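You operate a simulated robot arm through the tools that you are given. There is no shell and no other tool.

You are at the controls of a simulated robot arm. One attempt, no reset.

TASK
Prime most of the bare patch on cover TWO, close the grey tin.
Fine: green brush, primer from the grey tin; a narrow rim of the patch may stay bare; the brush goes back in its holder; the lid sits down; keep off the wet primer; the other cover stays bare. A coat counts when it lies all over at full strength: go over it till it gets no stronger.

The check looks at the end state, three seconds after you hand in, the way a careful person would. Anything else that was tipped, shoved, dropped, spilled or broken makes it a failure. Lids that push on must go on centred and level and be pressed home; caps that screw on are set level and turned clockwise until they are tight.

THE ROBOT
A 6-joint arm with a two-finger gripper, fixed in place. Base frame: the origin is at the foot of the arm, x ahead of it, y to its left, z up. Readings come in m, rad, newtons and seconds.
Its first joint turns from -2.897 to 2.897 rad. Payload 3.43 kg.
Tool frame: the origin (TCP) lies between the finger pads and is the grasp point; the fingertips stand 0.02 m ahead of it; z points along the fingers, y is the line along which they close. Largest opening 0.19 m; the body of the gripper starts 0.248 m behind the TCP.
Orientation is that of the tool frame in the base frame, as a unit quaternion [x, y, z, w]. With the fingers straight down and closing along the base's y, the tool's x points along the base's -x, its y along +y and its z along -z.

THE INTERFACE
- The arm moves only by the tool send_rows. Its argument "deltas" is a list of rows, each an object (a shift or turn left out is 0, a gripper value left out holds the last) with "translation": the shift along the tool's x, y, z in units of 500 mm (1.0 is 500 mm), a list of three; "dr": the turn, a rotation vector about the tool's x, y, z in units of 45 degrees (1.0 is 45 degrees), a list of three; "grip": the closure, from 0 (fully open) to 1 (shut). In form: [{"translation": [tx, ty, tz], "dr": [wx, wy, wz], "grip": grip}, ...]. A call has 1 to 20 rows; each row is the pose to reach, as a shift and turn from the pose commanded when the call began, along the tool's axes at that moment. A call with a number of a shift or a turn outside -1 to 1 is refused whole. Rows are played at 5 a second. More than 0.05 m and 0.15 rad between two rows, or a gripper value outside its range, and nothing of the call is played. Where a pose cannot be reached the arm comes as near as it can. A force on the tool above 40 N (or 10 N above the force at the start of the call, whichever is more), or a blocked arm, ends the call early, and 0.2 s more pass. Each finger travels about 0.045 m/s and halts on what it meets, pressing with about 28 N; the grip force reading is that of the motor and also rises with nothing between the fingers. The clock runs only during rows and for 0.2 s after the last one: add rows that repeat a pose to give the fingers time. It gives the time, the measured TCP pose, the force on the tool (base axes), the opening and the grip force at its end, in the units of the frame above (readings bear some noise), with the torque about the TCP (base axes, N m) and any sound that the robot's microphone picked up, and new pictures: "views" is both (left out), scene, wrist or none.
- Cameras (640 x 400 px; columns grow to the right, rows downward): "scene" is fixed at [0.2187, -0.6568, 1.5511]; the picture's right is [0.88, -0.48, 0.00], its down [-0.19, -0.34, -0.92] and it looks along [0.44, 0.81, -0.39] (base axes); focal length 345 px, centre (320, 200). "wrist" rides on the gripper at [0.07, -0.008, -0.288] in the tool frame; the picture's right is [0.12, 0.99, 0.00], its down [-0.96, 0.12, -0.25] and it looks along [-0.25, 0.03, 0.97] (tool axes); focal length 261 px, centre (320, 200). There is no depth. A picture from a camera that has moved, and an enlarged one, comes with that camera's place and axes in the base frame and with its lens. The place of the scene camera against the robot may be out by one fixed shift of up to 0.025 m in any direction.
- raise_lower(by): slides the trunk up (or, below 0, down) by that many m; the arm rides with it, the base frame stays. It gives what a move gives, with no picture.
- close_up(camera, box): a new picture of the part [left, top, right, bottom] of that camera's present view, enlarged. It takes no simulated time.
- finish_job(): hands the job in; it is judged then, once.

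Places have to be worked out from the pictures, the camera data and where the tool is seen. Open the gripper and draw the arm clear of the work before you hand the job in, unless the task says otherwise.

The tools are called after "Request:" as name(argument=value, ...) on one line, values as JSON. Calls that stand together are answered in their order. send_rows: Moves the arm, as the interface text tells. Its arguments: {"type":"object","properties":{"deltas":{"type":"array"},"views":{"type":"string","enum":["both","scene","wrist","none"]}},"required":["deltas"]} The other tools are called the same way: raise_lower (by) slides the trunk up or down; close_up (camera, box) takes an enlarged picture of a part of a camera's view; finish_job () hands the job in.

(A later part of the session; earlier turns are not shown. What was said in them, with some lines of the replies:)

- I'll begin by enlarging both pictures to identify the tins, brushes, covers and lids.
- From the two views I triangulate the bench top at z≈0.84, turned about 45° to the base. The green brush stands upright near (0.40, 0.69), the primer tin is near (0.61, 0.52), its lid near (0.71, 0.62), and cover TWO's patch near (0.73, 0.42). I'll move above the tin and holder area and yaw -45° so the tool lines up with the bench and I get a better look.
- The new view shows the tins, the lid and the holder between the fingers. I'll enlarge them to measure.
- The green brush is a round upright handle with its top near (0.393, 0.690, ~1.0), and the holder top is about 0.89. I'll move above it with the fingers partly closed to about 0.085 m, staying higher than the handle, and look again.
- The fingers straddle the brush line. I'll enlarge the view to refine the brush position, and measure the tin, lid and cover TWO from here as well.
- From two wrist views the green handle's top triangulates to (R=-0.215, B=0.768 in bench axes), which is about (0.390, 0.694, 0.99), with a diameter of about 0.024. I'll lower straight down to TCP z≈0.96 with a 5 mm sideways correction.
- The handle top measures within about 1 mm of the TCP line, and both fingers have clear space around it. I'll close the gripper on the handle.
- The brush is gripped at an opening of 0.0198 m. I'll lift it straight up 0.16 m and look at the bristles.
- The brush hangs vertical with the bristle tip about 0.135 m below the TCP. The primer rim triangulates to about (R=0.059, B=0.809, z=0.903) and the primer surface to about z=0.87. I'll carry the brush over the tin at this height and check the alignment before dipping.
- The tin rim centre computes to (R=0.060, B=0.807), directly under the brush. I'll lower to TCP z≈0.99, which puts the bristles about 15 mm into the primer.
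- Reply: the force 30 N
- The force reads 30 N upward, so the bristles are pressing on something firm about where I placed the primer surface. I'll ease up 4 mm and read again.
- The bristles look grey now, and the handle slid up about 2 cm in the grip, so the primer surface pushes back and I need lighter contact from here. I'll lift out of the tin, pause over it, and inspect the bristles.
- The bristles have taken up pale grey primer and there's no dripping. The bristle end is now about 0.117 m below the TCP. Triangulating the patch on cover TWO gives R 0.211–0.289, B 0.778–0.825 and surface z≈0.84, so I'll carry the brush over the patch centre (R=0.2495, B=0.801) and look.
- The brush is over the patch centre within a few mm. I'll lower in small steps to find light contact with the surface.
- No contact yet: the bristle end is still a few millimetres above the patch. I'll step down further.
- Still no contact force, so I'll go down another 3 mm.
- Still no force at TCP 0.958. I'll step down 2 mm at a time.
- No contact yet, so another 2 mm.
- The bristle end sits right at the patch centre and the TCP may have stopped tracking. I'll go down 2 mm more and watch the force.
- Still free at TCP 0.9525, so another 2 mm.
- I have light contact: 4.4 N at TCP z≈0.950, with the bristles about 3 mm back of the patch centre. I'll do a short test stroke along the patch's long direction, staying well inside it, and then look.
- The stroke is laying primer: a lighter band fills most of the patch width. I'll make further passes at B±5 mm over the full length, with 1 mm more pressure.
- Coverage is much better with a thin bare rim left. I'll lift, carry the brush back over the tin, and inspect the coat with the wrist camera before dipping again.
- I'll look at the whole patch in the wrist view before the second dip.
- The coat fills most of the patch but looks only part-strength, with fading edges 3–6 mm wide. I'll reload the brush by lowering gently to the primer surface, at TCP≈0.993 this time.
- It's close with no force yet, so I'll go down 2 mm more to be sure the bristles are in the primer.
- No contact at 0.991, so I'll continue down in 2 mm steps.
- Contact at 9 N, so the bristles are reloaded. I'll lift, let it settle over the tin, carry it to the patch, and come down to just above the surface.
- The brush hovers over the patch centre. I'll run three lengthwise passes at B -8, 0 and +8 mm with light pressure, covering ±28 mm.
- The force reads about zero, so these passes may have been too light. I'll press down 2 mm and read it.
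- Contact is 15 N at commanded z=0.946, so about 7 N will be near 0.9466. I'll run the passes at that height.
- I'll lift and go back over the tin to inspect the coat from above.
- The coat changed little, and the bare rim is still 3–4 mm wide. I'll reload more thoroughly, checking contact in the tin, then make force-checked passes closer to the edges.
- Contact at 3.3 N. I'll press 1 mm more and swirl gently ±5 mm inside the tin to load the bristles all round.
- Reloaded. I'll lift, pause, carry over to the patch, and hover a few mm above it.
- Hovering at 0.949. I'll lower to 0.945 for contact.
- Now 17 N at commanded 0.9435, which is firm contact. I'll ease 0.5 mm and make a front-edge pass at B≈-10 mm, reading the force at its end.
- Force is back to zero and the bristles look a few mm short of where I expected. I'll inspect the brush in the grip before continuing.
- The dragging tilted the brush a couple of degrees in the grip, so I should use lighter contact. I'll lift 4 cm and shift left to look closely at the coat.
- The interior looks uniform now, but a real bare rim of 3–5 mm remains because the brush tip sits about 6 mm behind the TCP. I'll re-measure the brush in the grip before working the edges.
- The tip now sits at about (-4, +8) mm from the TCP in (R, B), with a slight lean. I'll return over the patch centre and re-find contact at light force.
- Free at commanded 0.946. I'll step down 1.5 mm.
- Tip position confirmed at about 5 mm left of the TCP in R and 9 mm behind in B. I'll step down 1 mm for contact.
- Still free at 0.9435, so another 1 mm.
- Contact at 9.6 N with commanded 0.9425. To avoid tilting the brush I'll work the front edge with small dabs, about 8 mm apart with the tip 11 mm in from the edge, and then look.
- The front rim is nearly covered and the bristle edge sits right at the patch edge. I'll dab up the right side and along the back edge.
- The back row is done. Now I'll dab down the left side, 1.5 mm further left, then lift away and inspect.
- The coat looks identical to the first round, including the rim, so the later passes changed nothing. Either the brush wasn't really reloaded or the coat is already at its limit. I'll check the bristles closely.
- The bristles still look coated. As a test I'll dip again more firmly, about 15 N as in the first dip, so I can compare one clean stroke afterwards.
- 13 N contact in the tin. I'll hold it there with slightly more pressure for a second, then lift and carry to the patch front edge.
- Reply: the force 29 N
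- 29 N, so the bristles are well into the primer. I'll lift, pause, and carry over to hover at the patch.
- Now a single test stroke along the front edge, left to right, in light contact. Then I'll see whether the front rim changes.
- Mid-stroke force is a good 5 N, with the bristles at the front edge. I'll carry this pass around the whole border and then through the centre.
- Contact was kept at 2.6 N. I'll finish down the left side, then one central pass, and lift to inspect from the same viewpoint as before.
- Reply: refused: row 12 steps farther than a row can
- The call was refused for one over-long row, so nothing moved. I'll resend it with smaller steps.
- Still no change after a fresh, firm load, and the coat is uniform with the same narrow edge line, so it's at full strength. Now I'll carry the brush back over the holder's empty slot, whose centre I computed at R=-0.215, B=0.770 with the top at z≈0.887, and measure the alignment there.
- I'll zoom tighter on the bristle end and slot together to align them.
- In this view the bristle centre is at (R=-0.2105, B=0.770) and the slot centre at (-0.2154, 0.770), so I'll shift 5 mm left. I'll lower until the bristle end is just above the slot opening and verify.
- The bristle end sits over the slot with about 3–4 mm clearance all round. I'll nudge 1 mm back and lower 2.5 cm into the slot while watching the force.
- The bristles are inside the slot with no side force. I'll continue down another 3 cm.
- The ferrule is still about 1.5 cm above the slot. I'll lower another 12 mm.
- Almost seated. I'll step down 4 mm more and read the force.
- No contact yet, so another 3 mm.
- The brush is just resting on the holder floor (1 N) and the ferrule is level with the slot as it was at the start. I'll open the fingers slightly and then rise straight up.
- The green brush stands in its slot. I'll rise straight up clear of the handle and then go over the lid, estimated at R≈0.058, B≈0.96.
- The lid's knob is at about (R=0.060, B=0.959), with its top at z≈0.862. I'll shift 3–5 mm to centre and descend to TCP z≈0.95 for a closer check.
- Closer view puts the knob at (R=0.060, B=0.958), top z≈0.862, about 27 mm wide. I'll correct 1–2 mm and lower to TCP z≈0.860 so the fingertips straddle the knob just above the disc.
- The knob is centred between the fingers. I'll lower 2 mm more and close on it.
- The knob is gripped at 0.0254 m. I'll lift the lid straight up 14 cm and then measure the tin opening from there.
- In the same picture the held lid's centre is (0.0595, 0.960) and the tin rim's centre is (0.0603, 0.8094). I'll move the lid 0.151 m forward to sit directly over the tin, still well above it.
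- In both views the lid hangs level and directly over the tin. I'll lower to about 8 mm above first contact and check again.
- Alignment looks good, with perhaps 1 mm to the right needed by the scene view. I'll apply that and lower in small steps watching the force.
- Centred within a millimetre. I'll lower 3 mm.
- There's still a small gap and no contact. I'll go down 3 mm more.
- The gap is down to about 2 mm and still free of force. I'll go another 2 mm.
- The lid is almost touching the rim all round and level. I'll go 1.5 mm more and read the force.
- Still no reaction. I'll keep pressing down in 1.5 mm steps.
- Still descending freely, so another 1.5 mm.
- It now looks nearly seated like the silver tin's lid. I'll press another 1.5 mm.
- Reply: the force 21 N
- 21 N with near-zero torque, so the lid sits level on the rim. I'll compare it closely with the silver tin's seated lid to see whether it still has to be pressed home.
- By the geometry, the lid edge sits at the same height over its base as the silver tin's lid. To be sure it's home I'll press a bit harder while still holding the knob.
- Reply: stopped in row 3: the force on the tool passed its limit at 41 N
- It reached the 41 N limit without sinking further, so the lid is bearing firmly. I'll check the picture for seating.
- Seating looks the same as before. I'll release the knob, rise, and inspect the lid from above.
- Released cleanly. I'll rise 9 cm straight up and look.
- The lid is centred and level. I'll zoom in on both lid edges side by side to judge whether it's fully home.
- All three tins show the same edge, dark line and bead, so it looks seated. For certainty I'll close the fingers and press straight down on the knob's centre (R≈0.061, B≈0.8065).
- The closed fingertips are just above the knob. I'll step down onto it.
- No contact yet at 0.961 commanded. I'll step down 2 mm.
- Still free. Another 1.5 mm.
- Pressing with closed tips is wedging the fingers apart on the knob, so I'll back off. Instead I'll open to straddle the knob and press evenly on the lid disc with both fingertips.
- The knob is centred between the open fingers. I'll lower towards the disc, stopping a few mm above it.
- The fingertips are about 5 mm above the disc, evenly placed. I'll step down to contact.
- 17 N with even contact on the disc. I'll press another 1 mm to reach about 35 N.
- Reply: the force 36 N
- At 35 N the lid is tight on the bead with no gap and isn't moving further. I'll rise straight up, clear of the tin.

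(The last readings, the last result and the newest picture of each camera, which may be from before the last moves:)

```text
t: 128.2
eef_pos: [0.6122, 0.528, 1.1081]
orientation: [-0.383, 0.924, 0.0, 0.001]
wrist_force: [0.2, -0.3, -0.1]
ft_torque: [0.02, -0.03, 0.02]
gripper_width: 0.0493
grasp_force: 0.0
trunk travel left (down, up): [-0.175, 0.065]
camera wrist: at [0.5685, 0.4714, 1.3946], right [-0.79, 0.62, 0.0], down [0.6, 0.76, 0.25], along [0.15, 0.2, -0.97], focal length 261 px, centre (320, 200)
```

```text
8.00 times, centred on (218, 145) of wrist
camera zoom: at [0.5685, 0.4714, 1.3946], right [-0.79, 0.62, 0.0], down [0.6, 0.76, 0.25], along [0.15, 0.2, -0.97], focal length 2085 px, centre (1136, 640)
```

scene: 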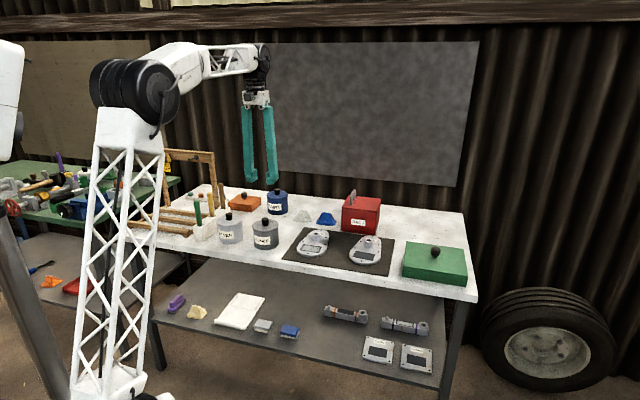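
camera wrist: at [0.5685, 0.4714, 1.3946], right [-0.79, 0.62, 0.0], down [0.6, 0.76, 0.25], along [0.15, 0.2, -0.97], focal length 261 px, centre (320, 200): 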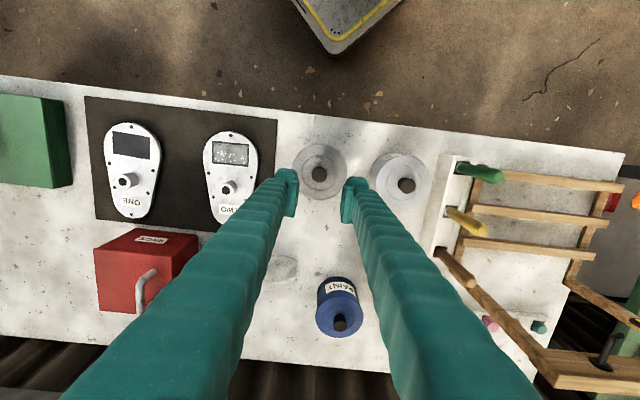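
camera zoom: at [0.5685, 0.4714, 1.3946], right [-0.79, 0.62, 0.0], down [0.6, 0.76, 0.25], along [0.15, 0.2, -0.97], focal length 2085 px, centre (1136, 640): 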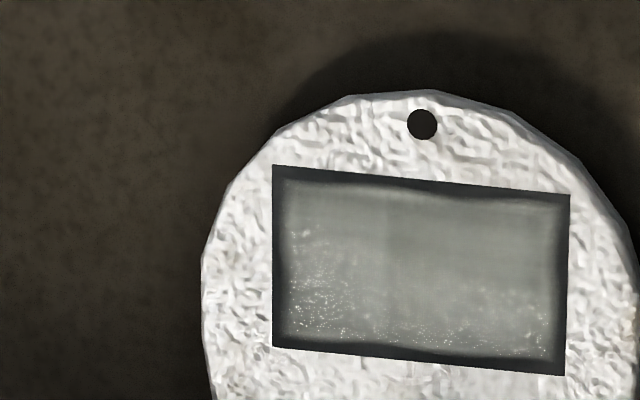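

The lid, tins and brushes look right. Before handing in I want a closer look at the coat's evenness, because there's a faint seam across it.

Request:
close_up(camera="scene", box=[304, 241, 332, 256])

Request:
close_up(camera="wrist", box=[208, 136, 254, 168])

Request:
close_up(camera="scene", box=[295, 225, 385, 275])

```text
16.00 times, centred on (318, 248) of scene
camera zoom: at [0.2187, -0.6568, 1.5511], right [0.88, -0.48, 0.0], down [-0.19, -0.34, -0.92], along [0.44, 0.81, -0.39], focal length 5523 px, centre (352, -576)
```

zoom: 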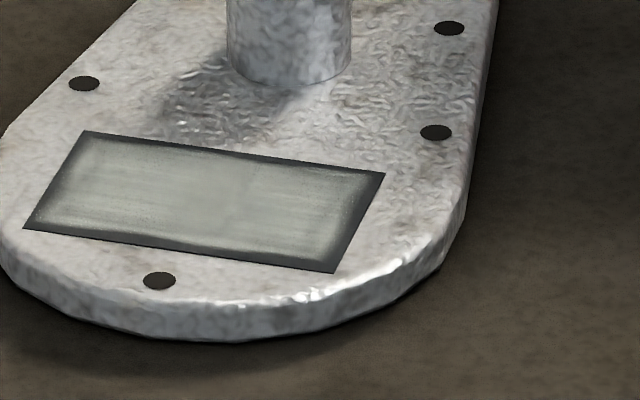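

```text
12.50 times, centred on (231, 152) of wrist
camera zoom: at [0.5685, 0.4714, 1.3946], right [-0.79, 0.62, 0.0], down [0.6, 0.76, 0.25], along [0.15, 0.2, -0.97], focal length 3258 px, centre (1432, 800)
```

zoom: 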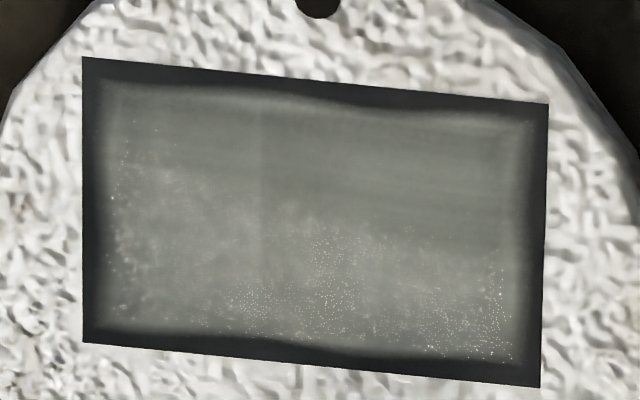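

```text
7.11 times, centred on (340, 250) of scene
camera zoom: at [0.2187, -0.6568, 1.5511], right [0.88, -0.48, 0.0], down [-0.19, -0.34, -0.92], along [0.44, 0.81, -0.39], focal length 2455 px, centre (178, -156)
```

zoom: 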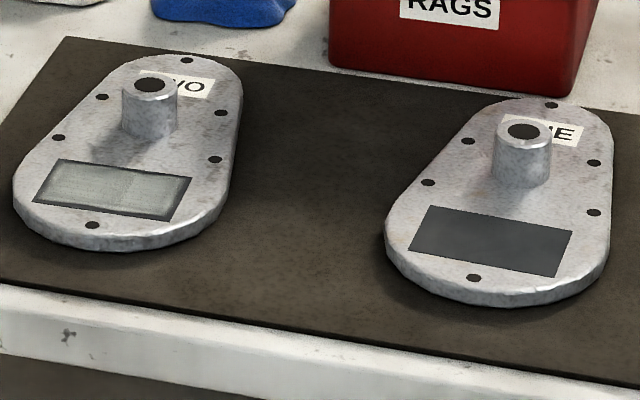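

The coat is even, with the same built-in narrow edge line all round. It didn't change after several freshly loaded passes, and cover ONE is still bare. I'll now open the gripper and withdraw the arm up and towards its base, clear of the bench.

Request:
send_rows(deltas=[{"translation": [0.02, 0.0, -0.08]}, {"translation": [0.06, 0.005, -0.14]}, {"translation": [0.12, 0.01, -0.19]}, {"translation": [0.19, 0.015, -0.23]}, {"translation": [0.26, 0.02, -0.26]}, {"translation": [0.33, 0.03, -0.28]}, {"translation": [0.41, 0.04, -0.28], "grip": 0.4}, {"translation": [0.48, 0.04, -0.28], "grip": 0.2}, {"translation": [0.48, 0.04, -0.28], "grip": 0.1}, {"translation": [0.48, 0.04, -0.28], "grip": 0.1}, {"translation": [0.48, 0.04, -0.28], "grip": 0.1}])

Request:
close_up(camera="scene", box=[130, 150, 340, 270])

Request:
close_up(camera="scene", box=[230, 180, 480, 320])

```text
t: 130.6
eef_pos: [0.4299, 0.3734, 1.2457]
orientation: [-0.383, 0.924, 0.0, 0.001]
wrist_force: [-1.4, -0.3, -0.5]
ft_torque: [0.0, -0.04, 0.05]
gripper_width: 0.1538
grasp_force: 0.1
trunk travel left (down, up): [-0.175, 0.065]
camera wrist: at [0.3846, 0.316, 1.5331], right [-0.79, 0.62, 0.0], down [0.6, 0.76, 0.25], along [0.15, 0.2, -0.97], focal length 261 px, centre (320, 200)
```

scene: 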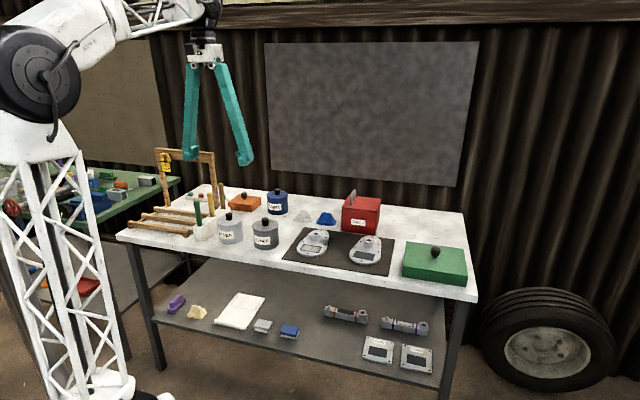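
wrist: 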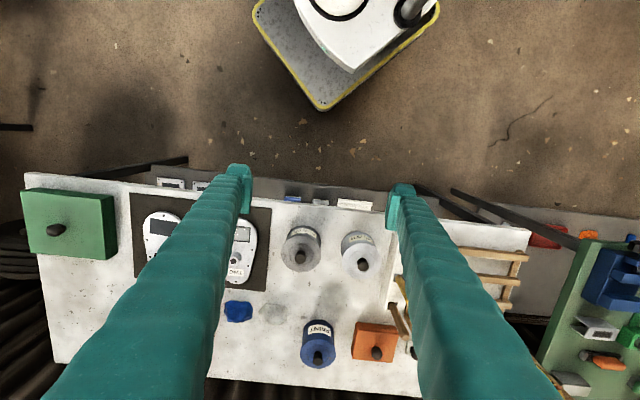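

```text
3.05 times, centred on (235, 210) of scene
camera zoom: at [0.2187, -0.6568, 1.5511], right [0.88, -0.48, 0.0], down [-0.19, -0.34, -0.92], along [0.44, 0.81, -0.39], focal length 1052 px, centre (579, 170)
```

zoom: 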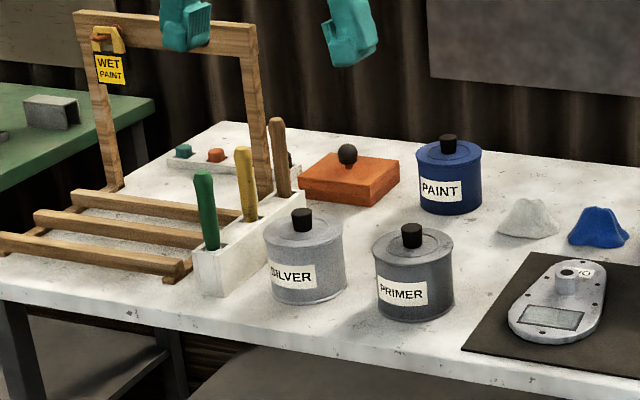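

```text
2.56 times, centred on (355, 250) of scene
camera zoom: at [0.2187, -0.6568, 1.5511], right [0.88, -0.48, 0.0], down [-0.19, -0.34, -0.92], along [0.44, 0.81, -0.39], focal length 884 px, centre (230, 72)
```

zoom: 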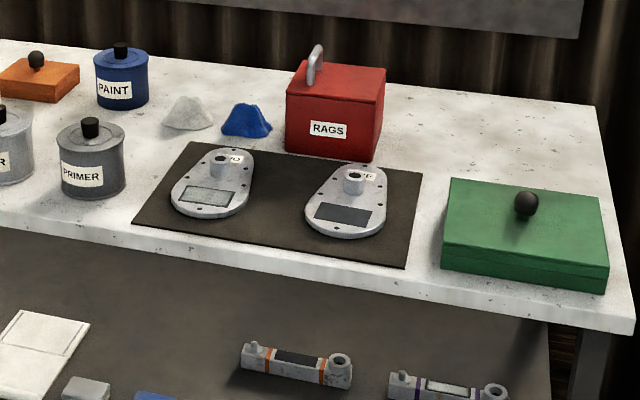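

The end state looks right:
- **Coat:** the patch on cover TWO is primed evenly, and cover ONE is bare.
- **Brush:** the green brush stands in its slot.
- **Tin:** the grey tin's lid is on level and pressed down.
- **Bench:** nothing else has moved, and I see no drips.
- **Arm:** it's clear and the gripper is open.

I'm handing in.

Request:
finish_job()

```text
The job is handed in.
```

I primed the patch on cover TWO with the green brush, closed the grey tin, and handed the job in. I don't have the check's verdict.

- **Coat:** Primer lies evenly over the patch except for an edge line about 2–4 mm wide that stayed bare. Freshly loaded passes right up to the edges changed nothing. I took that as full strength, judging by eye from the pictures.
- **Brush:** It stands back in its own slot in the holder.
- **Lid:** It sits centred and level on the grey tin. I pressed it with about 35–41 N and it would not go further. Its edge looks the same as on the other closed tins.
- **Everything else:** Cover ONE is bare. I saw no drips, and nothing else looks tipped or moved. The gripper is open and the arm is clear of the bench.

During the first dip the brush slid about 2 cm up in the grip, and it tilted slightly during one pass. I saw no sign that either marked the cover or the bench.
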